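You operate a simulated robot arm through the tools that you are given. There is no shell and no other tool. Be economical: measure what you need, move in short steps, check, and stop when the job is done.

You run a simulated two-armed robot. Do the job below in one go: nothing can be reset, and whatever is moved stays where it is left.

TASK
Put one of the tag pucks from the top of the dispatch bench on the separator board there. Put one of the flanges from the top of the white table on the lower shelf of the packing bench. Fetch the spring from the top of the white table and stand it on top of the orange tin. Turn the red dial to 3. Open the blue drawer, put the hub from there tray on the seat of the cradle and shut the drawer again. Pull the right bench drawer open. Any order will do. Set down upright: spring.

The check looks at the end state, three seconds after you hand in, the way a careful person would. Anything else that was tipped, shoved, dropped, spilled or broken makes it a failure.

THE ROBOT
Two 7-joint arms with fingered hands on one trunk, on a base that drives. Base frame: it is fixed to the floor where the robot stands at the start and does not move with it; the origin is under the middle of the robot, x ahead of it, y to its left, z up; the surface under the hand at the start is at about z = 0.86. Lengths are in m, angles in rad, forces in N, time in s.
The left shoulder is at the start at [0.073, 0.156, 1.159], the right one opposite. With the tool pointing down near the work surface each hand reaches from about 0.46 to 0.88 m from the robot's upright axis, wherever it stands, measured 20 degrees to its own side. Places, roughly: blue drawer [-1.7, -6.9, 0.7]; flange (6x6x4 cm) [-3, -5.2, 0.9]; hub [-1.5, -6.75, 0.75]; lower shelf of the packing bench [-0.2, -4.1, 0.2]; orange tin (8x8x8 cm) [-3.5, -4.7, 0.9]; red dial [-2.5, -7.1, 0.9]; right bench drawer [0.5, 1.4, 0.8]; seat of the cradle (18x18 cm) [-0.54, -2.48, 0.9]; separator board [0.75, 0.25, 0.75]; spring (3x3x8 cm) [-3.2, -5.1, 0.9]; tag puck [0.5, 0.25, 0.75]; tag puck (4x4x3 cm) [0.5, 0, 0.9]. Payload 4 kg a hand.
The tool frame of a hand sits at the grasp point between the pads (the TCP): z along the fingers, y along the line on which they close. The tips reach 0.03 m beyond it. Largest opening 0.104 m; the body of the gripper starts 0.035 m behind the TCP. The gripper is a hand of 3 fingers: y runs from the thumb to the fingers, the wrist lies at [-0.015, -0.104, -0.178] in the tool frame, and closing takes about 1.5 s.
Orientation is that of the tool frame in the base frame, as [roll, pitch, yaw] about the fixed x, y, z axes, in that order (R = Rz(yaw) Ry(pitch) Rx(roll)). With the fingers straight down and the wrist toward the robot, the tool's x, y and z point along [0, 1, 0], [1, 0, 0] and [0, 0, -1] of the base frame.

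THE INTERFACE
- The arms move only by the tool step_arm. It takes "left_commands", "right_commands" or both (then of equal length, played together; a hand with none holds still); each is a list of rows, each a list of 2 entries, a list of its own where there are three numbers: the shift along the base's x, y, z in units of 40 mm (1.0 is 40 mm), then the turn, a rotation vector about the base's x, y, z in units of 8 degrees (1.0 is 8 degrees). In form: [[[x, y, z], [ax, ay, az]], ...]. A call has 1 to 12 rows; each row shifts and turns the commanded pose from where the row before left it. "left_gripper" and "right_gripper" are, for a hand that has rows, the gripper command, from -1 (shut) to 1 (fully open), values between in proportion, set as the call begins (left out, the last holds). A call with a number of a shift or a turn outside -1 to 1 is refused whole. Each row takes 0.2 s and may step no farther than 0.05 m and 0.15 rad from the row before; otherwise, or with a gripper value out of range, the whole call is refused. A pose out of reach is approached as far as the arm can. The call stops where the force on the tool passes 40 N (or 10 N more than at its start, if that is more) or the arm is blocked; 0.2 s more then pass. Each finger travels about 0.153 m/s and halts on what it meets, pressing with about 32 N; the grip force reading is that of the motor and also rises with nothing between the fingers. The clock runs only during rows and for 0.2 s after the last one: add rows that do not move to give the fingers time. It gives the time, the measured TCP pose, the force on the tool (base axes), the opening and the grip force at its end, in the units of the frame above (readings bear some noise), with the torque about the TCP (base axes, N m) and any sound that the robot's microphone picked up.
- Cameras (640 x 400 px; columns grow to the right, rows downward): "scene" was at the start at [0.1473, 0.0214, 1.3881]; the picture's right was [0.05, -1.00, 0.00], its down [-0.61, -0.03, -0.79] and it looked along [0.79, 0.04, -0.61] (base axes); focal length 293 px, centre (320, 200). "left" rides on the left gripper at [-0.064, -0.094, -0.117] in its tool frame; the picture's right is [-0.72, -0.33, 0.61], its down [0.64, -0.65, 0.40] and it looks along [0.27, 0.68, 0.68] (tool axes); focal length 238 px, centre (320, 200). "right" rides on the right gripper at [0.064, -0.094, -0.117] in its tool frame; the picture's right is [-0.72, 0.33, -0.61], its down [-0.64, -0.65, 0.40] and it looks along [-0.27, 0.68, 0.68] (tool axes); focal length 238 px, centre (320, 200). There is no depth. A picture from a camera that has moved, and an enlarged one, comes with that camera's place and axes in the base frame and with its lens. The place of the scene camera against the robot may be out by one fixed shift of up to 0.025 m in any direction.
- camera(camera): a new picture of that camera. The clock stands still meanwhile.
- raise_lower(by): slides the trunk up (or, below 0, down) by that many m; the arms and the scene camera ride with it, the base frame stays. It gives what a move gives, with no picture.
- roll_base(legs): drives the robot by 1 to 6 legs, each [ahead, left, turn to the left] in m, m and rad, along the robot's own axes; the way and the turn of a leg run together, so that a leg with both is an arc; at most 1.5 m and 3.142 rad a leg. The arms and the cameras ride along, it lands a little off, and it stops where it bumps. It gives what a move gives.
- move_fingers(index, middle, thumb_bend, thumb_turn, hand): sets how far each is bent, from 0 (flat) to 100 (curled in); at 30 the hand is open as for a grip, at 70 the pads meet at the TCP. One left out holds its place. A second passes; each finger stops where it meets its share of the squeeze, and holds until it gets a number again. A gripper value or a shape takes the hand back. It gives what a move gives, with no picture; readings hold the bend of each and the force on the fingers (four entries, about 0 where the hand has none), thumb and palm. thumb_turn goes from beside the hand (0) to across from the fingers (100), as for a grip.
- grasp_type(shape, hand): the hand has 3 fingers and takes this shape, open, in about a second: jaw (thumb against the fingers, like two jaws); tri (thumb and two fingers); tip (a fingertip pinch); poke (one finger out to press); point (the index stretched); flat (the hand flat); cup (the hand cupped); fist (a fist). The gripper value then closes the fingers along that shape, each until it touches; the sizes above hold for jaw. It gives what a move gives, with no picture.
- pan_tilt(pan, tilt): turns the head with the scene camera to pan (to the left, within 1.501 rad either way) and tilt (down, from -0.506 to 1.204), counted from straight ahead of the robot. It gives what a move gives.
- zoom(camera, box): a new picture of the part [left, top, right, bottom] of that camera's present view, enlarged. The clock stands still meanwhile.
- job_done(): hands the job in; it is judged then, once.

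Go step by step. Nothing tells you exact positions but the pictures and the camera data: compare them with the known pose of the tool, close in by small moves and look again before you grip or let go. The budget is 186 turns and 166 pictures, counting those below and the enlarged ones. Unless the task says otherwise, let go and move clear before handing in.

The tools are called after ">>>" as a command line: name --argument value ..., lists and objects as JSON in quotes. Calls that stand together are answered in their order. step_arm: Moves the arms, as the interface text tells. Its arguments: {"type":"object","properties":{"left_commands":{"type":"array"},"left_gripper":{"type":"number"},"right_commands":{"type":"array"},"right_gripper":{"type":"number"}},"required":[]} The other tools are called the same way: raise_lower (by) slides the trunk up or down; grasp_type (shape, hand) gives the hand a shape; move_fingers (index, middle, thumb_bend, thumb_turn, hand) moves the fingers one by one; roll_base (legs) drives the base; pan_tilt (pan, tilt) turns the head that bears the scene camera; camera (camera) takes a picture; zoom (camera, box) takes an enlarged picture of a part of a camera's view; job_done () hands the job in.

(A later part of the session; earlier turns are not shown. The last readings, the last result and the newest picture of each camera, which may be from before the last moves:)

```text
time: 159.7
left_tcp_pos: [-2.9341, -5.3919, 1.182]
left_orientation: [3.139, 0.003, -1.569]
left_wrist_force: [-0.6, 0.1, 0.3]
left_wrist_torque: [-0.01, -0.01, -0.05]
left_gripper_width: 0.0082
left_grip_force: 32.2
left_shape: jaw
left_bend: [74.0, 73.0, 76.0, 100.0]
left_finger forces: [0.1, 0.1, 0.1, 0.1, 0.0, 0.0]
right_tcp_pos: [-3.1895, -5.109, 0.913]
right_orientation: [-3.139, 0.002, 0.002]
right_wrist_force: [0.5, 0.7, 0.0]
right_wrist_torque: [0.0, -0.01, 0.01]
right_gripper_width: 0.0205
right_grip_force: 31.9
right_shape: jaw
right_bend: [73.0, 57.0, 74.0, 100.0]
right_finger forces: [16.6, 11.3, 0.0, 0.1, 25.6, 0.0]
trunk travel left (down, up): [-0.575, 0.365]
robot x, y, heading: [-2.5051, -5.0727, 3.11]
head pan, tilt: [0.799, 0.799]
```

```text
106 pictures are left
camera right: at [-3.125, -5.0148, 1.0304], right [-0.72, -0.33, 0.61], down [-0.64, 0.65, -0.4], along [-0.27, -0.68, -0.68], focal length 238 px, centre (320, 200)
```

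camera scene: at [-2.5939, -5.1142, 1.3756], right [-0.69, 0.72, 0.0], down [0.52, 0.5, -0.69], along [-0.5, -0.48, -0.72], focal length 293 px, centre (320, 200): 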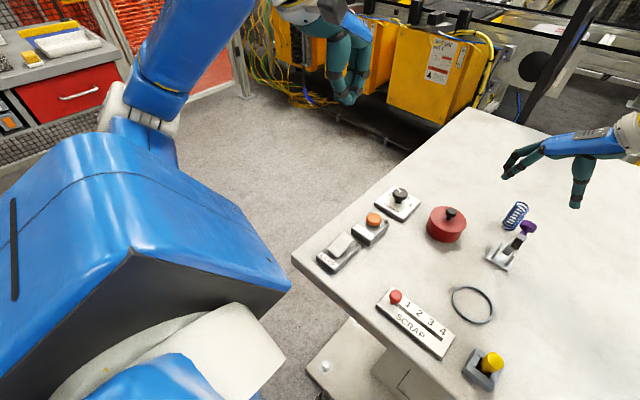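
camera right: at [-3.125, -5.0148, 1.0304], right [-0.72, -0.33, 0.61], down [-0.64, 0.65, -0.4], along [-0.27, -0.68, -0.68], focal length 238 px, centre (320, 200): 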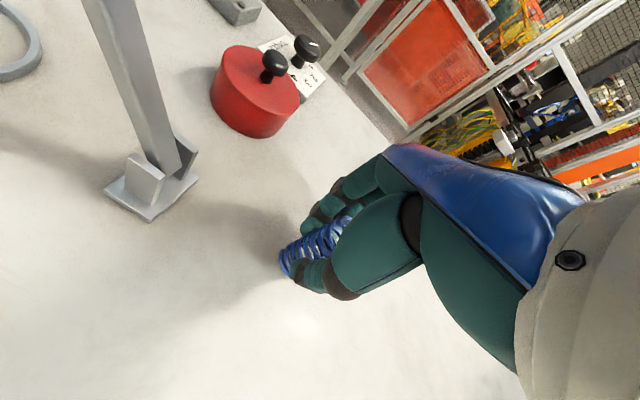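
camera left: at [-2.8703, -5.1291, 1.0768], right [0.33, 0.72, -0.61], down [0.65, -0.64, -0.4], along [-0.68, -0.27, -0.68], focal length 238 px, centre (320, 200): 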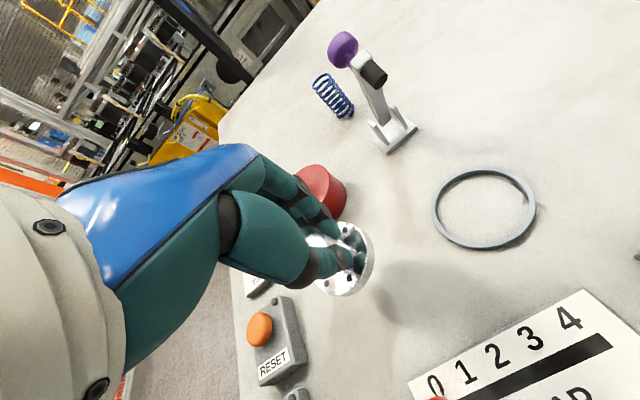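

The grip is balanced now. I'll lift the spring straight up, draw it in, back away from the table, and look for the dropped flange on the floor.

>>> step_arm --right_commands '[[[0, 0, 0.5], [0, 0, 0]], [[0, 0, 0.8], [0, 0, 0]], [[0, 0, 0.9], [0, 0, 0]], [[0, 0, 0.9], [0, 0, 0]], [[0, 0, 0.9], [0, 0, 0]], [[0, 0, 0.9], [0, 0, 0]], [[0, 0, 0.9], [0, 0, 0]], [[0, 0, 0.9], [0, 0, 0]], [[0.7, 0.5, 0], [0, 0, 0]], [[0.7, 0.5, 0], [0, 0, 0]], [[0.7, 0.5, 0], [0, 0, 0]], [[0.7, 0.5, 0], [0, 0, 0]]]'

>>> roll_base --legs '[[-0.25, 0, 0], [-0.25, 0, 0]]'

>>> camera --camera "right"

>>> pan_tilt --pan 0.5 --tilt 0.7

>>> camera --camera "scene"

```text
time: 162.3
left_tcp_pos: [-2.9336, -5.3902, 1.1828]
left_orientation: [3.141, 0.002, -1.567]
left_wrist_force: [0.4, 0.5, -0.3]
left_wrist_torque: [-0.02, 0.01, 0.0]
left_gripper_width: 0.0083
left_grip_force: 32.0
left_shape: jaw
left_bend: [74.0, 73.0, 76.0, 100.0]
left_finger forces: [0.0, 0.0, 0.0, 0.1, 0.0, 0.0]
right_tcp_pos: [-3.1687, -5.0423, 1.2197]
right_orientation: [-3.134, 0.002, 0.001]
right_wrist_force: [-0.4, 0.0, -0.6]
right_wrist_torque: [0.02, -0.02, 0.02]
right_gripper_width: 0.0203
right_grip_force: 32.0
right_shape: jaw
right_bend: [73.0, 57.0, 74.0, 100.0]
right_finger forces: [16.6, 11.4, 0.1, 0.0, 25.6, 0.0]
right hand out of reach, approached as far as the arm can: row 2, 6, 7, 8, 9, 10, 11, 12
trunk travel left (down, up): [-0.575, 0.365]
robot x, y, heading: [-2.5007, -5.0748, 3.108]
head pan, tilt: [0.799, 0.799]
```

```text
time: 165.5
left_tcp_pos: [-2.4423, -5.4104, 1.1788]
left_orientation: [-3.14, 0.004, -1.577]
left_wrist_force: [0.2, -0.3, -0.3]
left_wrist_torque: [0.0, 0.02, -0.01]
left_gripper_width: 0.0081
left_grip_force: 31.4
left_shape: jaw
left_bend: [74.0, 73.0, 76.0, 100.0]
left_finger forces: [0.0, 0.0, 0.0, 0.0, 0.0, 0.1]
right_tcp_pos: [-2.6764, -5.0612, 1.216]
right_orientation: [-3.137, -0.003, -0.004]
right_wrist_force: [0.0, 0.2, 0.8]
right_wrist_torque: [0.03, -0.03, -0.03]
right_gripper_width: 0.0204
right_grip_force: 32.0
right_shape: jaw
right_bend: [73.0, 57.0, 74.0, 100.0]
right_finger forces: [16.5, 11.5, 0.1, 0.0, 25.6, 0.0]
trunk travel left (down, up): [-0.575, 0.365]
robot x, y, heading: [-2.0073, -5.0923, 3.105]
head pan, tilt: [0.799, 0.799]
```

```text
105 pictures are left
camera right: at [-2.6129, -4.9668, 1.3334], right [-0.72, -0.33, 0.61], down [-0.64, 0.66, -0.4], along [-0.27, -0.68, -0.68], focal length 238 px, centre (320, 200)
```

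right: 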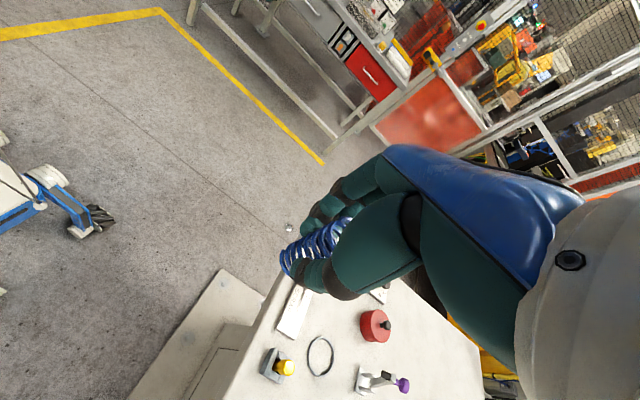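

```text
time: 166.3
left_tcp_pos: [-2.4371, -5.4094, 1.1813]
left_orientation: [3.134, 0.003, -1.576]
left_wrist_force: [-0.2, -0.2, 0.1]
left_wrist_torque: [-0.01, 0.03, 0.0]
left_gripper_width: 0.0081
left_grip_force: 32.1
left_shape: jaw
left_bend: [74.0, 73.0, 76.0, 100.0]
left_finger forces: [0.1, 0.0, 0.0, 0.1, 0.0, 0.0]
right_tcp_pos: [-2.6726, -5.061, 1.2192]
right_orientation: [-3.136, 0.004, -0.004]
right_wrist_force: [0.4, 0.0, -0.4]
right_wrist_torque: [-0.01, 0.05, 0.0]
right_gripper_width: 0.0204
right_grip_force: 32.1
right_shape: jaw
right_bend: [73.0, 57.0, 74.0, 100.0]
right_finger forces: [16.6, 11.5, 0.1, 0.0, 25.6, 0.0]
trunk travel left (down, up): [-0.575, 0.365]
robot x, y, heading: [-2.0094, -5.0883, 3.105]
head pan, tilt: [0.499, 0.7]
```

```text
104 pictures are left
camera scene: at [-2.1273, -5.1141, 1.3839], right [-0.44, 0.9, 0.0], down [0.58, 0.29, -0.76], along [-0.68, -0.34, -0.65], focal length 293 px, centre (320, 200)
```

scene: 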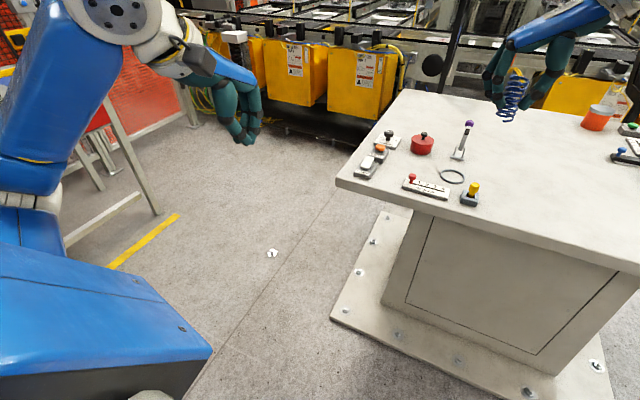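

The flange lies on open floor at about (−3.0, −5.87). I'll position with it straight ahead, open the left hand and lower the trunk.

>>> roll_base --legs '[[0, 0.86, 0], [0.36, 0, 0]]'

>>> raise_lower --by -0.5

>>> step_arm --left_commands '[[[-0.6, 0.9, 0], [0, 0, 0]], [[-0.6, 0.9, 0], [0, 0, 0]], [[-0.6, 0.9, 0], [0, 0, 0]], [[-0.6, 0.9, 0], [0, 0, 0]], [[0, 0.9, 0], [0, 0, 0]], [[0, 0.9, 0], [0, 0, 0]], [[0, 0.5, 0], [0, 0, 0]], [[0, 0, -0.9], [0, 0, 0]], [[0, 0, -0.9], [0, 0, 0]], [[0, 0, -0.9], [0, 0, 0]]]' --left_gripper 1

>>> camera --camera "left"

>>> pan_tilt --pan 0 --tilt 0.8

>>> camera --camera "scene"

```text
time: 172.8
left_tcp_pos: [-2.848, -6.2453, 1.181]
left_orientation: [3.138, 0.005, -1.586]
left_wrist_force: [0.1, 0.4, 0.1]
left_wrist_torque: [0.0, 0.01, -0.04]
left_gripper_width: 0.0084
left_grip_force: 32.4
left_shape: jaw
left_bend: [74.0, 73.0, 76.0, 100.0]
left_finger forces: [0.1, 0.0, 0.0, 0.0, 0.1, 0.0]
right_tcp_pos: [-3.0787, -5.8942, 1.2201]
right_orientation: [-3.135, 0.003, -0.017]
right_wrist_force: [-0.1, -0.5, 0.2]
right_wrist_torque: [0.03, 0.02, -0.03]
right_gripper_width: 0.0204
right_grip_force: 31.3
right_shape: jaw
right_bend: [73.0, 57.0, 74.0, 100.0]
right_finger forces: [16.6, 11.4, 0.0, 0.0, 25.6, 0.0]
trunk travel left (down, up): [-0.575, 0.365]
robot x, y, heading: [-2.4145, -5.9309, 3.091]
head pan, tilt: [0.499, 0.7]
```

```text
refused: -0.5 is not a number from -0.4 to 0.4
```

```text
time: 175.0
left_tcp_pos: [-2.9444, -6.0066, 1.0741]
left_orientation: [3.137, 0.004, -1.588]
left_wrist_force: [-0.6, 0.1, 0.3]
left_wrist_torque: [0.01, -0.04, -0.01]
left_gripper_width: 0.1033
left_grip_force: 0.1
left_shape: jaw
left_bend: [30.0, 30.0, 30.0, 98.0]
left_finger forces: [0.0, 0.0, 0.0, 0.0, 0.1, 0.1]
right_tcp_pos: [-3.0816, -5.891, 1.2206]
right_orientation: [-3.137, 0.004, -0.014]
right_wrist_force: [0.1, -0.3, -0.6]
right_wrist_torque: [0.0, -0.02, 0.01]
right_gripper_width: 0.0203
right_grip_force: 32.7
right_shape: jaw
right_bend: [73.0, 57.0, 74.0, 100.0]
right_finger forces: [16.7, 11.6, 0.1, 0.0, 25.6, 0.1]
trunk travel left (down, up): [-0.575, 0.365]
robot x, y, heading: [-2.4152, -5.9295, 3.091]
head pan, tilt: [0.499, 0.7]
```

```text
103 pictures are left
camera left: at [-2.8492, -5.9433, 1.1897], right [0.34, 0.72, -0.61], down [0.64, -0.65, -0.41], along [-0.69, -0.25, -0.68], focal length 238 px, centre (320, 200)
```

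left: 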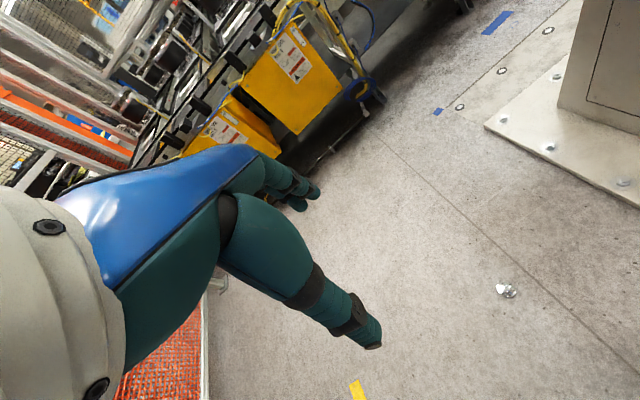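

```text
time: 176.0
left_tcp_pos: [-2.9448, -6.0059, 1.0746]
left_orientation: [3.138, 0.003, -1.587]
left_wrist_force: [-1.1, 0.8, 0.4]
left_wrist_torque: [0.03, -0.02, -0.02]
left_gripper_width: 0.1037
left_grip_force: 0.1
left_shape: jaw
left_bend: [30.0, 30.0, 30.0, 98.0]
left_finger forces: [0.1, 0.0, 0.0, 0.1, 0.1, 0.0]
right_tcp_pos: [-3.0817, -5.8917, 1.2198]
right_orientation: [-3.138, 0.005, -0.015]
right_wrist_force: [0.5, -0.1, -0.8]
right_wrist_torque: [-0.03, -0.02, 0.0]
right_gripper_width: 0.0201
right_grip_force: 32.0
right_shape: jaw
right_bend: [73.0, 57.0, 74.0, 100.0]
right_finger forces: [16.7, 11.6, 0.0, 0.0, 25.6, 0.0]
trunk travel left (down, up): [-0.575, 0.365]
robot x, y, heading: [-2.4165, -5.933, 3.09]
head pan, tilt: [0.0, 0.799]
```

```text
102 pictures are left
camera scene: at [-2.5419, -5.9089, 1.3756], right [0.05, 1.0, 0.0], down [0.72, -0.04, -0.7], along [-0.69, 0.04, -0.72], focal length 293 px, centre (320, 200)
```

scene: 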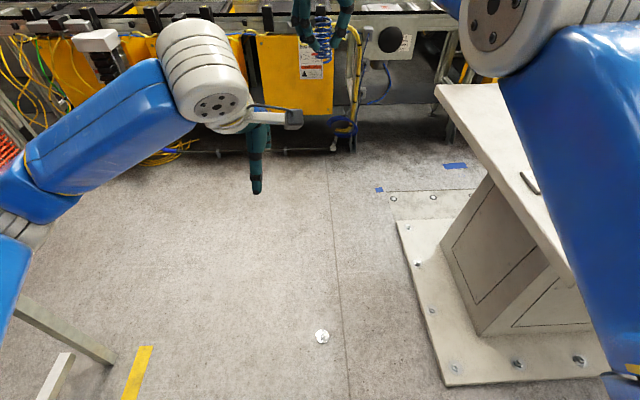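

The flange is confirmed at (−3.00, −5.875). Before lowering the trunk I'll check the right elbow's clearance to the table.

>>> pan_tilt --pan -0.9 --tilt 0.8

>>> camera --camera "scene"

>>> zoom --camera "left" --box '[460, 250, 560, 330]'

```text
time: 177.2
left_tcp_pos: [-2.945, -6.0067, 1.0726]
left_orientation: [3.139, 0.003, -1.585]
left_wrist_force: [0.2, 0.0, -0.2]
left_wrist_torque: [0.01, -0.02, -0.01]
left_gripper_width: 0.1038
left_grip_force: 0.1
left_shape: jaw
left_bend: [30.0, 30.0, 30.0, 98.0]
left_finger forces: [0.0, 0.0, 0.1, 0.0, 0.1, 0.0]
right_tcp_pos: [-3.0806, -5.8913, 1.2208]
right_orientation: [-3.136, 0.004, -0.016]
right_wrist_force: [-0.6, -0.2, -0.5]
right_wrist_torque: [0.01, 0.0, -0.01]
right_gripper_width: 0.0204
right_grip_force: 31.7
right_shape: jaw
right_bend: [73.0, 57.0, 74.0, 100.0]
right_finger forces: [16.7, 11.6, 0.0, 0.1, 25.6, 0.1]
trunk travel left (down, up): [-0.575, 0.365]
robot x, y, heading: [-2.4137, -5.9298, 3.091]
head pan, tilt: [-0.901, 0.799]
```

```text
101 pictures are left
camera scene: at [-2.5083, -5.8473, 1.3757], right [0.81, 0.58, 0.0], down [0.42, -0.58, -0.7], along [-0.4, 0.57, -0.72], focal length 293 px, centre (320, 200)
```

scene: 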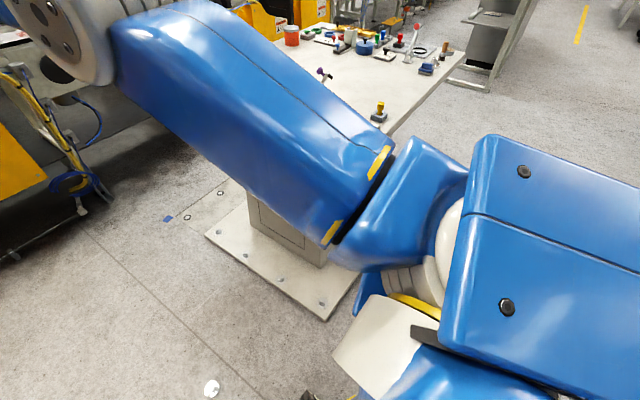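

```text
5.00 times, centred on (510, 290) of left
camera zoom: at [-2.849, -5.9432, 1.1901], right [0.34, 0.72, -0.61], down [0.64, -0.65, -0.41], along [-0.69, -0.26, -0.68], focal length 1192 px, centre (-630, -250)
```

zoom: 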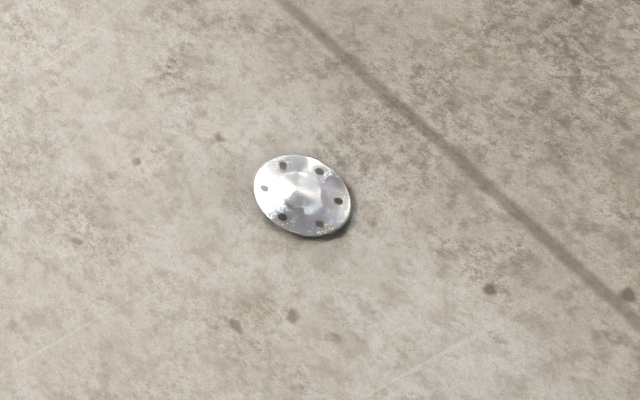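

The elbow is clear of the table, and the flange lies flat with its post up. I'll lower the trunk.

>>> raise_lower --by -0.4

>>> raise_lower --by -0.16

>>> step_arm --left_commands '[[[-0.4, 0.9, 0], [0, 0, 0.12]], [[-0.4, 0.9, 0], [0, 0, 0]], [[-0.4, 0.9, 0], [0, 0, 0]], [[-0.2, 0.5, -0.5], [0, 0, 0]], [[0, 0, -0.9], [0, 0, 0]], [[0, 0, -0.9], [0, 0, 0]], [[0, 0, -0.9], [0, 0, 0]], [[0, 0, -0.9], [0, 0, 0]], [[0, 0, -0.9], [0, 0, 0]], [[0, 0, -0.9], [0, 0, 0]], [[0, 0, 0], [0, 0, 0]]]'

>>> camera --camera "left"

```text
time: 181.0
left_tcp_pos: [-2.9448, -6.0062, 0.6736]
left_orientation: [3.137, 0.004, -1.587]
left_wrist_force: [0.0, 0.5, 0.3]
left_wrist_torque: [-0.01, 0.0, -0.02]
left_gripper_width: 0.1037
left_grip_force: 0.1
left_shape: jaw
left_bend: [30.0, 30.0, 30.0, 98.0]
left_finger forces: [0.0, 0.0, 0.0, 0.0, 0.1, 0.1]
right_tcp_pos: [-3.0815, -5.8907, 0.8196]
right_orientation: [-3.135, 0.002, -0.016]
right_wrist_force: [0.3, 0.1, -0.8]
right_wrist_torque: [0.02, 0.02, 0.0]
right_gripper_width: 0.0204
right_grip_force: 31.9
right_shape: jaw
right_bend: [73.0, 57.0, 74.0, 100.0]
right_finger forces: [16.6, 11.7, 0.0, 0.1, 25.6, 0.0]
trunk travel left (down, up): [-0.175, 0.765]
robot x, y, heading: [-2.4172, -5.9298, 3.09]
head pan, tilt: [-0.901, 0.799]
```

```text
time: 182.8
left_tcp_pos: [-2.9443, -6.0062, 0.5132]
left_orientation: [3.137, 0.005, -1.586]
left_wrist_force: [0.2, -0.6, 0.2]
left_wrist_torque: [0.04, -0.01, 0.01]
left_gripper_width: 0.1037
left_grip_force: 0.0
left_shape: jaw
left_bend: [30.0, 30.0, 30.0, 98.0]
left_finger forces: [0.1, 0.0, 0.0, 0.0, 0.0, 0.0]
right_tcp_pos: [-3.0813, -5.8918, 0.6605]
right_orientation: [-3.137, 0.003, -0.013]
right_wrist_force: [0.3, 1.3, 0.5]
right_wrist_torque: [-0.01, 0.01, 0.02]
right_gripper_width: 0.0202
right_grip_force: 31.4
right_shape: jaw
right_bend: [73.0, 57.0, 74.0, 100.0]
right_finger forces: [16.7, 11.5, 0.0, 0.1, 25.6, 0.0]
trunk travel left (down, up): [-0.015, 0.925]
robot x, y, heading: [-2.4138, -5.9316, 3.089]
head pan, tilt: [-0.901, 0.799]
```

```text
time: 185.2
left_tcp_pos: [-2.9995, -5.877, 0.28]
left_orientation: [3.137, 0.002, -1.571]
left_wrist_force: [0.5, -0.6, 0.0]
left_wrist_torque: [-0.01, -0.01, 0.0]
left_gripper_width: 0.1035
left_grip_force: 0.1
left_shape: jaw
left_bend: [30.0, 30.0, 30.0, 98.0]
left_finger forces: [0.0, 0.1, 0.0, 0.0, 0.0, 0.0]
right_tcp_pos: [-3.0803, -5.8907, 0.659]
right_orientation: [-3.135, 0.004, -0.014]
right_wrist_force: [-1.2, -0.5, -0.2]
right_wrist_torque: [-0.01, 0.01, -0.01]
right_gripper_width: 0.02
right_grip_force: 31.6
right_shape: jaw
right_bend: [73.0, 57.0, 74.0, 100.0]
right_finger forces: [16.7, 11.5, 0.0, 0.0, 25.5, 0.1]
trunk travel left (down, up): [-0.015, 0.925]
robot x, y, heading: [-2.4126, -5.9327, 3.09]
head pan, tilt: [-0.901, 0.799]
```

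```text
99 pictures are left
camera left: at [-2.9036, -5.8128, 0.3961], right [0.32, 0.72, -0.61], down [0.65, -0.64, -0.41], along [-0.69, -0.27, -0.68], focal length 238 px, centre (320, 200)
```

left: 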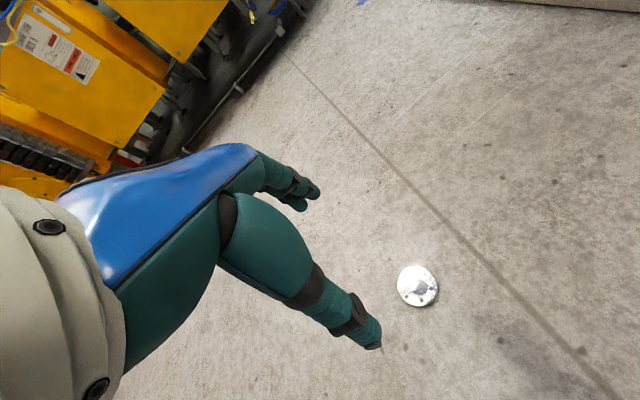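

I'll zoom in to see how the flange is lying.

>>> zoom --camera "left" --box '[370, 245, 466, 325]'

```text
5.00 times, centred on (418, 285) of left
camera zoom: at [-2.9036, -5.8128, 0.3961], right [0.32, 0.72, -0.61], down [0.65, -0.64, -0.41], along [-0.69, -0.27, -0.68], focal length 1192 px, centre (-170, -225)
```

zoom: 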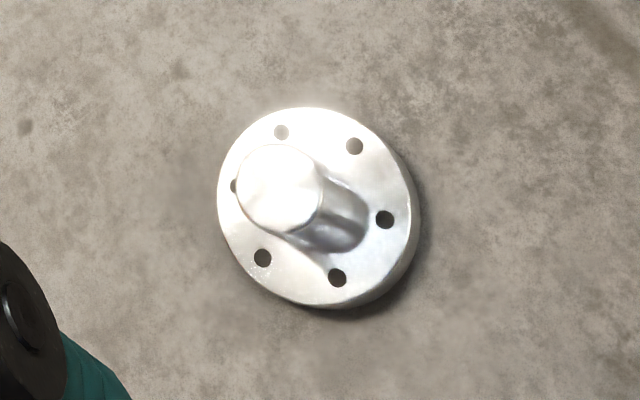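

The flange is flat with its post up, centred at (−3.021, −5.888). The post is tapered and slipped out last time, so this time I'll grip the disc rim low down.

>>> step_arm --left_commands '[[[-0.28, -0.14, -0.9], [0, 0, 0]], [[-0.28, -0.14, -0.9], [0, 0, 0]], [[0, 0, -0.95], [0, 0, 0]], [[0, 0, -0.95], [0, 0, 0]], [[0, 0, -0.95], [0, 0, 0]], [[0, 0, -0.5], [0, 0, 0]], [[0, 0, 0], [0, 0, 0]]]'

>>> camera --camera "left"

```text
time: 186.8
left_tcp_pos: [-3.0219, -5.8886, 0.0703]
left_orientation: [3.139, 0.002, -1.57]
left_wrist_force: [-0.4, -0.2, 0.2]
left_wrist_torque: [0.0, 0.01, 0.03]
left_gripper_width: 0.1038
left_grip_force: 0.1
left_shape: jaw
left_bend: [30.0, 30.0, 30.0, 98.0]
left_finger forces: [0.0, 0.1, 0.0, 0.0, 0.0, 0.1]
right_tcp_pos: [-3.0796, -5.8906, 0.6589]
right_orientation: [-3.138, 0.004, -0.015]
right_wrist_force: [0.0, -0.4, -0.7]
right_wrist_torque: [0.01, 0.02, 0.01]
right_gripper_width: 0.0201
right_grip_force: 31.8
right_shape: jaw
right_bend: [73.0, 57.0, 74.0, 100.0]
right_finger forces: [16.7, 11.7, 0.0, 0.1, 25.6, 0.0]
trunk travel left (down, up): [-0.015, 0.925]
robot x, y, heading: [-2.413, -5.9318, 3.092]
head pan, tilt: [-0.901, 0.799]
```

```text
97 pictures are left
camera left: at [-2.9259, -5.8229, 0.1875], right [0.32, 0.72, -0.61], down [0.65, -0.64, -0.41], along [-0.69, -0.27, -0.68], focal length 238 px, centre (320, 200)
```

left: 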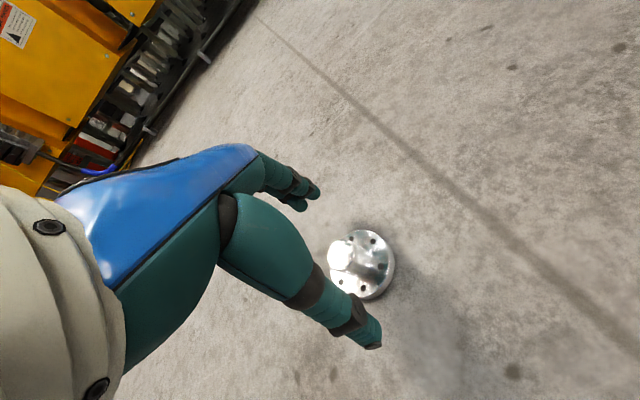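

It's well centred. I'll go down to rim level and close.

>>> step_arm --left_commands '[[[0.05, 0.05, -0.5], [0, 0, 0]], [[0, 0, -0.33], [0, 0, 0]], [[0, 0, 0], [0, 0, 0]]]'

>>> step_arm --left_commands '[[[0, 0, 0], [0, 0, 0]], [[0, 0, 0], [0, 0, 0]], [[0, 0, 0], [0, 0, 0]], [[0, 0, 0], [0, 0, 0]], [[0, 0, 0], [0, 0, 0]], [[0, 0, 0], [0, 0, 0]], [[0, 0, 0], [0, 0, 0]], [[0, 0, 0], [0, 0, 0]]]' --left_gripper -1

>>> camera --camera "left"

```text
time: 187.6
left_tcp_pos: [-3.0195, -5.8858, 0.0377]
left_orientation: [3.138, 0.001, -1.571]
left_wrist_force: [0.4, 0.9, -1.2]
left_wrist_torque: [0.01, 0.01, 0.04]
left_gripper_width: 0.1038
left_grip_force: 0.0
left_shape: jaw
left_bend: [30.0, 30.0, 30.0, 98.0]
left_finger forces: [0.0, 0.0, 0.1, 0.1, 0.0, 0.0]
right_tcp_pos: [-3.08, -5.8887, 0.6601]
right_orientation: [-3.137, 0.004, -0.016]
right_wrist_force: [-0.1, -0.1, -1.3]
right_wrist_torque: [-0.02, 0.02, 0.02]
right_gripper_width: 0.0203
right_grip_force: 31.7
right_shape: jaw
right_bend: [73.0, 57.0, 74.0, 100.0]
right_finger forces: [16.7, 11.5, 0.0, 0.1, 25.5, 0.0]
trunk travel left (down, up): [-0.015, 0.925]
robot x, y, heading: [-2.4137, -5.9355, 3.091]
head pan, tilt: [-0.901, 0.799]
```

```text
time: 189.4
left_tcp_pos: [-3.0204, -5.8859, 0.0394]
left_orientation: [3.134, 0.002, -1.572]
left_wrist_force: [-3.2, 0.1, 7.7]
left_wrist_torque: [0.04, 0.19, 0.0]
left_gripper_width: 0.0382
left_grip_force: 31.8
left_shape: jaw
left_bend: [74.0, 47.0, 74.0, 100.0]
left_finger forces: [18.8, 12.7, 0.0, 0.0, 27.6, 0.0]
right_tcp_pos: [-3.0806, -5.8894, 0.6612]
right_orientation: [-3.137, 0.005, -0.016]
right_wrist_force: [0.3, -0.7, -0.4]
right_wrist_torque: [-0.02, -0.03, 0.01]
right_gripper_width: 0.0205
right_grip_force: 32.0
right_shape: jaw
right_bend: [73.0, 57.0, 74.0, 100.0]
right_finger forces: [16.7, 11.7, 0.0, 0.1, 25.6, 0.0]
trunk travel left (down, up): [-0.015, 0.925]
robot x, y, heading: [-2.415, -5.9312, 3.094]
head pan, tilt: [-0.901, 0.799]
```

```text
96 pictures are left
camera left: at [-2.9245, -5.8216, 0.1558], right [0.32, 0.72, -0.61], down [0.65, -0.64, -0.41], along [-0.69, -0.27, -0.67], focal length 238 px, centre (320, 200)
```

left: 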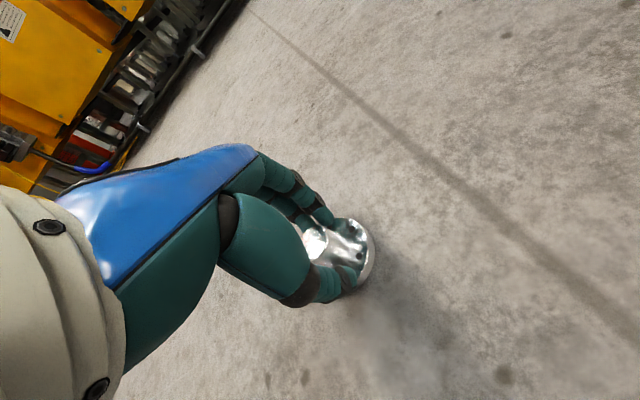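

It's firmly gripped by the rim. I'll lift it, raise the trunk, and check the grip.

>>> step_arm --left_commands '[[[0, 0, 0.3], [0, 0, 0]], [[0, 0, 0.6], [0, 0, 0]], [[0, 0, 0.9], [0, 0, 0]], [[0, 0, 0.9], [0, 0, 0]], [[0, 0, 0.9], [0, 0, 0]], [[0.3, -0.3, 0.9], [0, 0, 0]], [[0.3, -0.3, 0.9], [0, 0, 0]], [[0.5, -0.7, 0.5], [0, 0, 0]], [[0.5, -0.9, 0.4], [0, 0, 0]], [[0.5, -0.9, 0.4], [0, 0, 0]], [[0.3, -0.9, 0.4], [0, 0, 0]], [[0, 0, 0], [0, 0, 0]]]'

>>> raise_lower --by 0.4

>>> raise_lower --by 0.16

>>> camera --camera "left"

```text
time: 192.2
left_tcp_pos: [-2.9396, -6.0364, 0.3551]
left_orientation: [3.073, -0.001, -1.59]
left_wrist_force: [0.0, 0.4, -1.7]
left_wrist_torque: [0.03, -0.06, 0.0]
left_gripper_width: 0.0302
left_grip_force: 31.6
left_shape: jaw
left_bend: [75.0, 54.0, 79.0, 100.0]
left_finger forces: [14.9, 5.6, 0.1, 0.0, 19.5, 0.0]
right_tcp_pos: [-3.0774, -5.8882, 0.6637]
right_orientation: [3.141, 0.009, -0.015]
right_wrist_force: [0.2, -0.3, -0.1]
right_wrist_torque: [0.0, -0.03, -0.02]
right_gripper_width: 0.0202
right_grip_force: 32.1
right_shape: jaw
right_bend: [73.0, 57.0, 74.0, 100.0]
right_finger forces: [16.7, 11.7, 0.1, 0.0, 25.6, 0.0]
trunk travel left (down, up): [-0.015, 0.925]
robot x, y, heading: [-2.4136, -5.9285, 3.089]
head pan, tilt: [-0.901, 0.799]
stopped in row 12 (left hand): the arm was blocked; the commanded pose is now the measured one
```

```text
time: 196.1
left_tcp_pos: [-2.9385, -6.0386, 0.7461]
left_orientation: [3.086, 0.004, -1.588]
left_wrist_force: [0.3, 0.8, -2.6]
left_wrist_torque: [0.01, -0.04, -0.01]
left_gripper_width: 0.0305
left_grip_force: 32.1
left_shape: jaw
left_bend: [75.0, 54.0, 79.0, 100.0]
left_finger forces: [14.9, 5.5, 0.0, 0.0, 19.4, 0.1]
right_tcp_pos: [-3.0819, -5.8891, 1.0621]
right_orientation: [-3.134, 0.006, -0.016]
right_wrist_force: [0.1, 0.4, 0.2]
right_wrist_torque: [0.03, 0.02, -0.02]
right_gripper_width: 0.0202
right_grip_force: 31.6
right_shape: jaw
right_bend: [73.0, 57.0, 74.0, 100.0]
right_finger forces: [16.7, 11.7, 0.0, 0.0, 25.6, 0.1]
trunk travel left (down, up): [-0.415, 0.525]
robot x, y, heading: [-2.4154, -5.9307, 3.092]
head pan, tilt: [-0.901, 0.799]
```

```text
time: 197.9
left_tcp_pos: [-2.9399, -6.0391, 0.9062]
left_orientation: [3.085, 0.004, -1.586]
left_wrist_force: [-0.2, 0.3, -3.1]
left_wrist_torque: [0.01, -0.01, 0.01]
left_gripper_width: 0.0304
left_grip_force: 31.6
left_shape: jaw
left_bend: [75.0, 54.0, 79.0, 100.0]
left_finger forces: [14.9, 5.7, 0.0, 0.0, 19.4, 0.0]
right_tcp_pos: [-3.0832, -5.891, 1.2218]
right_orientation: [-3.136, 0.008, -0.015]
right_wrist_force: [-0.5, 0.1, 0.3]
right_wrist_torque: [0.0, 0.01, 0.01]
right_gripper_width: 0.02
right_grip_force: 32.3
right_shape: jaw
right_bend: [73.0, 57.0, 74.0, 100.0]
right_finger forces: [16.7, 11.6, 0.0, 0.0, 25.7, 0.0]
trunk travel left (down, up): [-0.575, 0.365]
robot x, y, heading: [-2.4113, -5.93, 3.093]
head pan, tilt: [-0.901, 0.799]
```

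```text
95 pictures are left
camera left: at [-2.8364, -5.9767, 1.0178], right [0.3, 0.72, -0.63], down [0.62, -0.65, -0.44], along [-0.73, -0.26, -0.64], focal length 238 px, centre (320, 200)
```

left: 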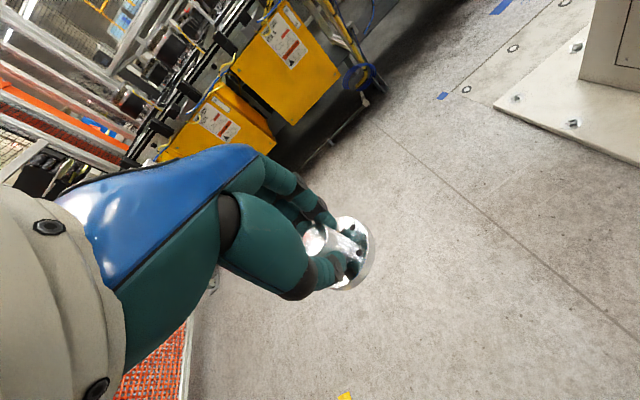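

The grip shifted while lifting, but the forces are steady. I'll look closely at how the flange is held.

>>> zoom --camera "left" --box '[260, 180, 420, 300]'

```text
3.33 times, centred on (340, 240) of left
camera zoom: at [-2.8364, -5.9767, 1.0178], right [0.3, 0.72, -0.63], down [0.62, -0.65, -0.44], along [-0.73, -0.26, -0.64], focal length 794 px, centre (253, 67)
```

zoom: 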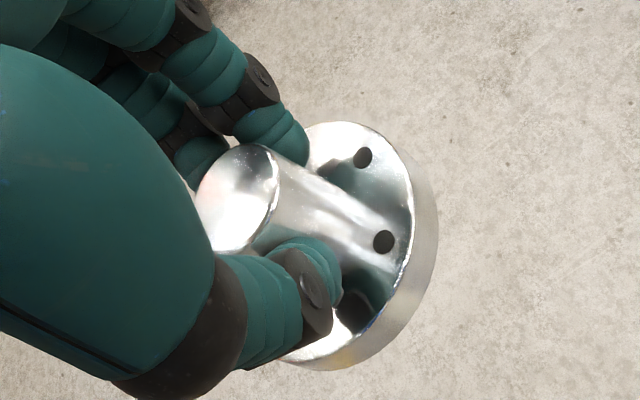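

The fingers have settled around the post close to the disc, which looks secure. I'll raise the left hand clear of table height, then drive around to the tin's side of the white table.

>>> step_arm --left_commands '[[[0.2, -0.7, 0.7], [0, 0, 0]], [[0.2, -0.7, 0.7], [0, 0, 0]], [[0.2, -0.7, 0.7], [0, 0, 0]], [[0.2, -0.7, 0.7], [0, 0, 0]], [[0.2, -0.7, 0.7], [0, 0, 0]], [[0, -0.5, 0.7], [0, 0, 0]], [[0, 0, 0.7], [0, 0, 0]], [[0, 0, 0], [0, 0, 0]]]'

>>> roll_base --legs '[[-0.4, 0, 0], [0, -1.0, 0], [0, -1.1, 0]]'

```text
time: 199.0
left_tcp_pos: [-2.9162, -6.2046, 1.0211]
left_orientation: [3.058, -0.108, -1.504]
left_wrist_force: [0.6, -0.7, -4.2]
left_wrist_torque: [0.02, 0.0, 0.01]
left_gripper_width: 0.0303
left_grip_force: 32.4
left_shape: jaw
left_bend: [75.0, 54.0, 79.0, 100.0]
left_finger forces: [15.2, 6.1, 0.1, 0.1, 19.4, 0.0]
left hand out of reach, approached as far as the arm can: row 4, 5
right_tcp_pos: [-3.0831, -5.8912, 1.2292]
right_orientation: [-3.138, 0.027, -0.016]
right_wrist_force: [0.7, -0.3, -0.3]
right_wrist_torque: [-0.01, 0.02, -0.02]
right_gripper_width: 0.0202
right_grip_force: 32.3
right_shape: jaw
right_bend: [73.0, 57.0, 74.0, 100.0]
right_finger forces: [16.7, 11.8, 0.0, 0.0, 25.6, 0.0]
trunk travel left (down, up): [-0.575, 0.365]
robot x, y, heading: [-2.4143, -5.9303, 3.094]
head pan, tilt: [-0.901, 0.799]
stopped in row 5 (left hand): the arm was blocked; the commanded pose is now the measured one
```

```text
time: 211.5
left_tcp_pos: [-2.4066, -4.1396, 1.0207]
left_orientation: [3.056, -0.11, -1.495]
left_wrist_force: [-0.6, -0.9, -3.4]
left_wrist_torque: [0.03, -0.03, 0.0]
left_gripper_width: 0.0301
left_grip_force: 31.9
left_shape: jaw
left_bend: [75.0, 54.0, 79.0, 100.0]
left_finger forces: [15.3, 6.1, 0.0, 0.1, 19.3, 0.0]
right_tcp_pos: [-2.5751, -3.827, 1.2283]
right_orientation: [-3.135, 0.025, -0.01]
right_wrist_force: [-0.1, 0.5, -0.6]
right_wrist_torque: [0.01, 0.0, 0.0]
right_gripper_width: 0.0201
right_grip_force: 32.0
right_shape: jaw
right_bend: [73.0, 57.0, 74.0, 100.0]
right_finger forces: [16.7, 11.9, 0.0, 0.0, 25.7, 0.0]
trunk travel left (down, up): [-0.575, 0.365]
robot x, y, heading: [-1.9093, -3.8631, 3.092]
head pan, tilt: [-0.901, 0.799]
```

The grip is steady. I'll turn to face −y, back off a little to keep the hands clear, strafe to the tin's column, and look.

>>> roll_base --legs '[[0, 0, 1.62], [-0.33, 0, 0], [0, -1.43, 0]]'

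>>> pan_tilt --pan 0 --tilt 0.6

>>> camera --camera "scene"

>>> camera --camera "right"

```text
time: 224.2
left_tcp_pos: [-3.0045, -4.0143, 1.0219]
left_orientation: [3.055, -0.11, 0.14]
left_wrist_force: [0.4, 0.6, -2.9]
left_wrist_torque: [0.06, 0.06, 0.02]
left_gripper_width: 0.0303
left_grip_force: 32.1
left_shape: jaw
left_bend: [75.0, 54.0, 79.0, 100.0]
left_finger forces: [14.5, 6.8, 0.0, 0.0, 18.3, 0.0]
right_tcp_pos: [-3.3039, -4.2053, 1.2357]
right_orientation: [-3.141, 0.043, 1.628]
right_wrist_force: [-0.3, -0.5, -1.0]
right_wrist_torque: [-0.01, 0.04, 0.01]
right_gripper_width: 0.0199
right_grip_force: 32.5
right_shape: jaw
right_bend: [73.0, 57.0, 75.0, 100.0]
right_finger forces: [16.2, 12.1, 0.1, 0.1, 25.6, 0.0]
trunk travel left (down, up): [-0.575, 0.365]
robot x, y, heading: [-3.316, -3.5337, -1.55]
head pan, tilt: [-0.901, 0.799]
```

```text
time: 225.4
left_tcp_pos: [-3.0044, -4.0119, 1.0237]
left_orientation: [3.05, -0.108, 0.141]
left_wrist_force: [0.2, 0.8, -2.9]
left_wrist_torque: [0.02, 0.03, -0.02]
left_gripper_width: 0.0301
left_grip_force: 31.4
left_shape: jaw
left_bend: [75.0, 54.0, 79.0, 100.0]
left_finger forces: [14.5, 6.9, 0.0, 0.0, 18.4, 0.0]
right_tcp_pos: [-3.3045, -4.2049, 1.2442]
right_orientation: [3.141, 0.056, 1.629]
right_wrist_force: [-0.9, -0.9, -0.8]
right_wrist_torque: [0.03, 0.0, 0.0]
right_gripper_width: 0.0201
right_grip_force: 31.7
right_shape: jaw
right_bend: [73.0, 57.0, 75.0, 100.0]
right_finger forces: [16.3, 12.1, 0.0, 0.1, 25.6, 0.0]
trunk travel left (down, up): [-0.575, 0.365]
robot x, y, heading: [-3.3162, -3.5347, -1.55]
head pan, tilt: [0.0, 0.6]
```

```text
93 pictures are left
camera scene: at [-3.3041, -3.6623, 1.3923], right [-1.0, -0.02, 0.0], down [-0.01, 0.57, -0.82], along [0.02, -0.82, -0.57], focal length 293 px, centre (320, 200)
```

scene: 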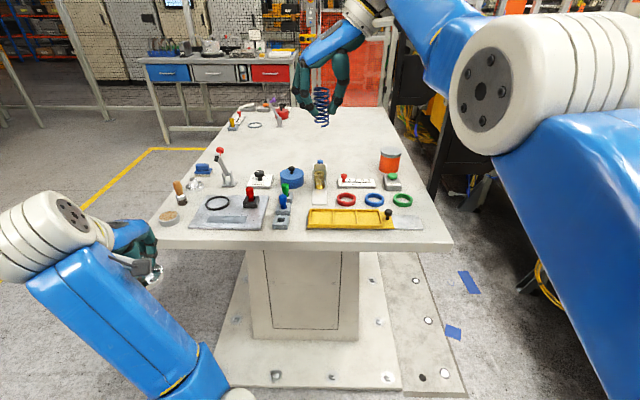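

```text
92 pictures are left
camera right: at [-3.4036, -4.1397, 1.355], right [0.36, -0.66, 0.65], down [-0.61, -0.7, -0.37], along [0.7, -0.27, -0.66], focal length 238 px, centre (320, 200)
```

right: 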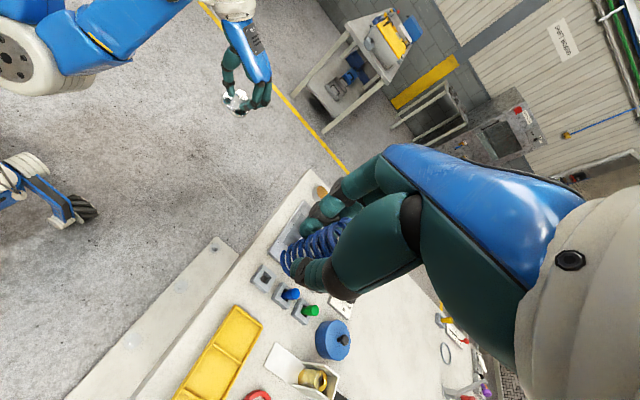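

The tin is at about (−3.54, −4.615). I'll raise the left hand a little, level the right, and drive closer.

>>> step_arm --left_commands '[[[0.3, 0.3, 0.6], [0, 0, 0]], [[0.3, 0.3, 0.6], [0, 0, 0]], [[0, 0, 0.6], [0, 0, 0]], [[0, 0, 0], [0, 0, 0]]]' --right_commands '[[[0, 0, 0], [0.2, 0, -0.2]], [[0, 0, 0], [0.2, 0, -0.2]], [[0, 0, 0], [0, 0, 0]], [[0, 0, 0], [0, 0, 0]]]'

>>> roll_base --legs '[[0.4, -0.1, 0]]'

>>> camera --camera "scene"

>>> camera --camera "right"

```text
time: 226.4
left_tcp_pos: [-2.9585, -3.98, 1.1056]
left_orientation: [3.032, -0.135, 0.199]
left_wrist_force: [-0.5, -0.6, -3.6]
left_wrist_torque: [0.03, 0.05, -0.03]
left_gripper_width: 0.0305
left_grip_force: 32.0
left_shape: jaw
left_bend: [75.0, 54.0, 79.0, 100.0]
left_finger forces: [14.1, 7.4, 0.0, 0.0, 17.9, 0.0]
right_tcp_pos: [-3.3058, -4.2033, 1.2374]
right_orientation: [3.141, -0.014, 1.571]
right_wrist_force: [-0.4, -0.3, -0.5]
right_wrist_torque: [0.01, 0.0, 0.01]
right_gripper_width: 0.0205
right_grip_force: 31.6
right_shape: jaw
right_bend: [73.0, 57.0, 75.0, 100.0]
right_finger forces: [16.3, 12.1, 0.0, 0.0, 25.6, 0.0]
trunk travel left (down, up): [-0.575, 0.365]
robot x, y, heading: [-3.3167, -3.5338, -1.546]
head pan, tilt: [0.0, 0.6]
```

```text
time: 228.9
left_tcp_pos: [-3.0453, -4.373, 1.1069]
left_orientation: [3.028, -0.123, 0.207]
left_wrist_force: [0.0, 0.5, -4.0]
left_wrist_torque: [0.0, 0.08, -0.01]
left_gripper_width: 0.0304
left_grip_force: 32.0
left_shape: jaw
left_bend: [75.0, 54.0, 79.0, 100.0]
left_finger forces: [14.1, 7.5, 0.0, 0.0, 17.9, 0.1]
right_tcp_pos: [-3.3908, -4.5992, 1.2388]
right_orientation: [-3.141, -0.01, 1.579]
right_wrist_force: [-0.4, 0.1, 0.6]
right_wrist_torque: [-0.03, -0.02, -0.02]
right_gripper_width: 0.0202
right_grip_force: 32.5
right_shape: jaw
right_bend: [73.0, 57.0, 75.0, 100.0]
right_finger forces: [16.2, 12.1, 0.0, 0.1, 25.5, 0.0]
trunk travel left (down, up): [-0.575, 0.365]
robot x, y, heading: [-3.4067, -3.9327, -1.545]
head pan, tilt: [0.0, 0.6]
```

```text
91 pictures are left
camera scene: at [-3.3922, -4.057, 1.3926], right [-1.0, -0.03, 0.0], down [-0.02, 0.57, -0.82], along [0.02, -0.82, -0.57], focal length 293 px, centre (320, 200)
```

scene: 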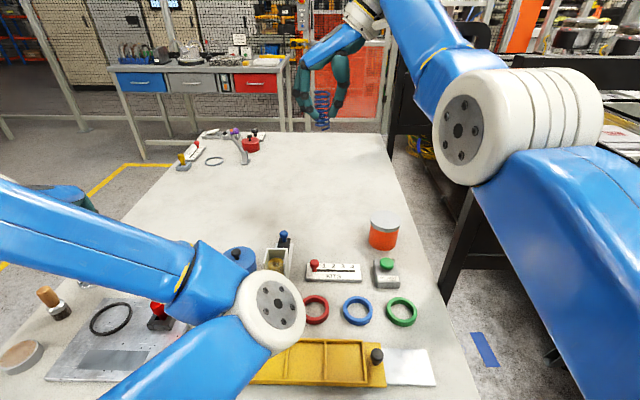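

```text
90 pictures are left
camera right: at [-3.4853, -4.5361, 1.3563], right [0.33, -0.72, 0.61], down [-0.65, -0.64, -0.41], along [0.69, -0.26, -0.68], focal length 238 px, centre (320, 200)
```

right: 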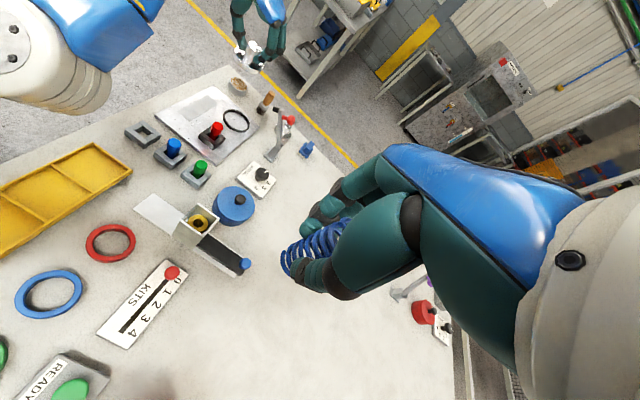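

The spring hangs vertical and centred on the TCP. I'll move it over the tin at (−3.546, −4.622) and stop about 6 cm above it.

>>> step_arm --right_commands '[[[-0.97, -0.15, 0], [0, 0, 0]], [[-0.97, -0.15, 0], [0, 0, 0]], [[-0.97, -0.15, 0], [0, 0, 0]], [[-0.97, -0.15, 0], [0, 0, 0]], [[0, 0, -0.9], [0, 0, 0]], [[0, 0, -0.9], [0, 0, 0]], [[0, 0, -0.9], [0, 0, 0]], [[0, 0, -0.9], [0, 0, 0]], [[0, 0, -0.6], [0, 0, 0]], [[0, 0, 0], [0, 0, 0]]]'

>>> camera --camera "right"

>>> zoom --camera "scene" --box '[290, 120, 490, 270]'

```text
time: 231.3
left_tcp_pos: [-3.0058, -4.3568, 1.1178]
left_orientation: [2.991, -0.115, 0.298]
left_wrist_force: [1.3, 0.1, -2.3]
left_wrist_torque: [0.04, 0.03, 0.04]
left_gripper_width: 0.03
left_grip_force: 32.5
left_shape: jaw
left_bend: [75.0, 53.0, 79.0, 100.0]
left_finger forces: [14.9, 7.7, 0.1, 0.0, 19.1, 0.1]
right_tcp_pos: [-3.5274, -4.6426, 1.0875]
right_orientation: [-3.128, 0.01, 1.608]
right_wrist_force: [-0.5, -0.9, -0.5]
right_wrist_torque: [-0.02, -0.05, 0.0]
right_gripper_width: 0.0194
right_grip_force: 31.8
right_shape: jaw
right_bend: [73.0, 57.0, 75.0, 100.0]
right_finger forces: [13.1, 13.7, 0.1, 0.0, 24.9, 0.0]
right hand out of reach, approached as far as the arm can: row 3, 4, 5, 6, 7, 8, 9
trunk travel left (down, up): [-0.575, 0.365]
robot x, y, heading: [-3.4054, -3.9302, -1.543]
head pan, tilt: [0.0, 0.6]
stopped in row 10 (right hand): the arm was blocked; the commanded pose is now the measured one
```

```text
89 pictures are left
camera right: at [-3.6237, -4.5809, 1.2038], right [0.36, -0.7, 0.62], down [-0.63, -0.67, -0.39], along [0.69, -0.25, -0.68], focal length 238 px, centre (320, 200)
```

right: 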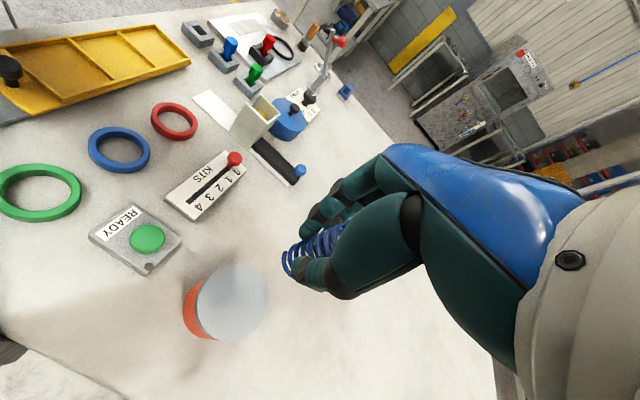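

```text
2.67 times, centred on (390, 195) of scene
camera zoom: at [-3.3452, -4.05, 1.3921], right [-1.0, -0.03, 0.04], down [-0.05, 0.56, -0.83], along [0.01, -0.83, -0.56], focal length 782 px, centre (133, 213)
```

zoom: 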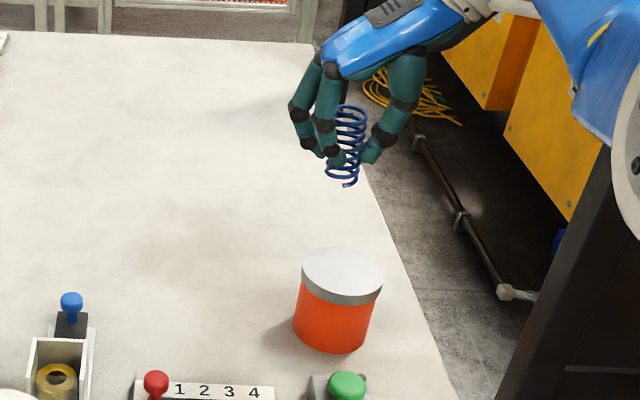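

The right arm is pushing against something and the robot leans slightly. I'll back the hand off, then look right to see what it touches.

>>> step_arm --right_commands '[[[0.7, 0.2, 0.6], [0, 0, 0]], [[0.7, 0.2, 0.6], [0, 0, 0]], [[0.7, 0.2, 0.6], [0, 0, 0]], [[0, 0, 0], [0, 0, 0]]]'

>>> pan_tilt --pan -1.1 --tilt 0.6

>>> camera --camera "scene"

```text
time: 232.3
left_tcp_pos: [-3.0386, -4.3703, 1.1147]
left_orientation: [3.009, -0.136, 0.252]
left_wrist_force: [1.0, 0.2, -3.5]
left_wrist_torque: [-0.01, 0.08, 0.0]
left_gripper_width: 0.0298
left_grip_force: 32.2
left_shape: jaw
left_bend: [75.0, 53.0, 79.0, 100.0]
left_finger forces: [14.9, 7.8, 0.0, 0.1, 19.0, 0.1]
right_tcp_pos: [-3.4718, -4.6386, 1.1509]
right_orientation: [3.132, -0.007, 1.596]
right_wrist_force: [-0.4, -0.1, 0.2]
right_wrist_torque: [0.0, 0.03, 0.02]
right_gripper_width: 0.0195
right_grip_force: 32.0
right_shape: jaw
right_bend: [73.0, 57.0, 75.0, 100.0]
right_finger forces: [12.6, 12.8, 0.0, 0.0, 24.7, 0.1]
right hand out of reach, approached as far as the arm can: row 1, 2
trunk travel left (down, up): [-0.575, 0.365]
robot x, y, heading: [-3.4025, -3.9312, -1.545]
head pan, tilt: [0.0, 0.6]
```

```text
time: 233.6
left_tcp_pos: [-3.0474, -4.3683, 1.1181]
left_orientation: [3.005, -0.141, 0.254]
left_wrist_force: [0.1, 0.1, -2.9]
left_wrist_torque: [0.03, 0.04, -0.02]
left_gripper_width: 0.03
left_grip_force: 32.0
left_shape: jaw
left_bend: [75.0, 53.0, 79.0, 100.0]
left_finger forces: [15.0, 7.7, 0.0, 0.0, 18.9, 0.0]
right_tcp_pos: [-3.4815, -4.6369, 1.1503]
right_orientation: [3.128, -0.003, 1.593]
right_wrist_force: [0.3, 0.0, 0.5]
right_wrist_torque: [0.0, 0.02, -0.03]
right_gripper_width: 0.0191
right_grip_force: 32.0
right_shape: jaw
right_bend: [73.0, 57.0, 75.0, 100.0]
right_finger forces: [12.6, 12.7, 0.1, 0.0, 24.6, 0.0]
trunk travel left (down, up): [-0.575, 0.365]
robot x, y, heading: [-3.4069, -3.9301, -1.537]
head pan, tilt: [-1.1, 0.6]
```

```text
87 pictures are left
camera scene: at [-3.4763, -4.0134, 1.3923], right [-0.48, 0.88, 0.0], down [0.5, 0.27, -0.82], along [-0.72, -0.39, -0.57], focal length 293 px, centre (320, 200)
```

scene: 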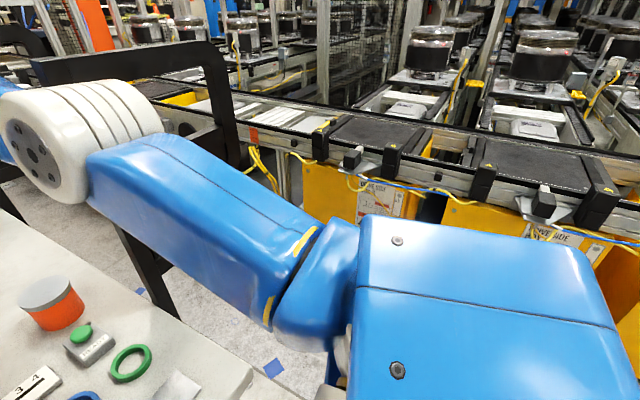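

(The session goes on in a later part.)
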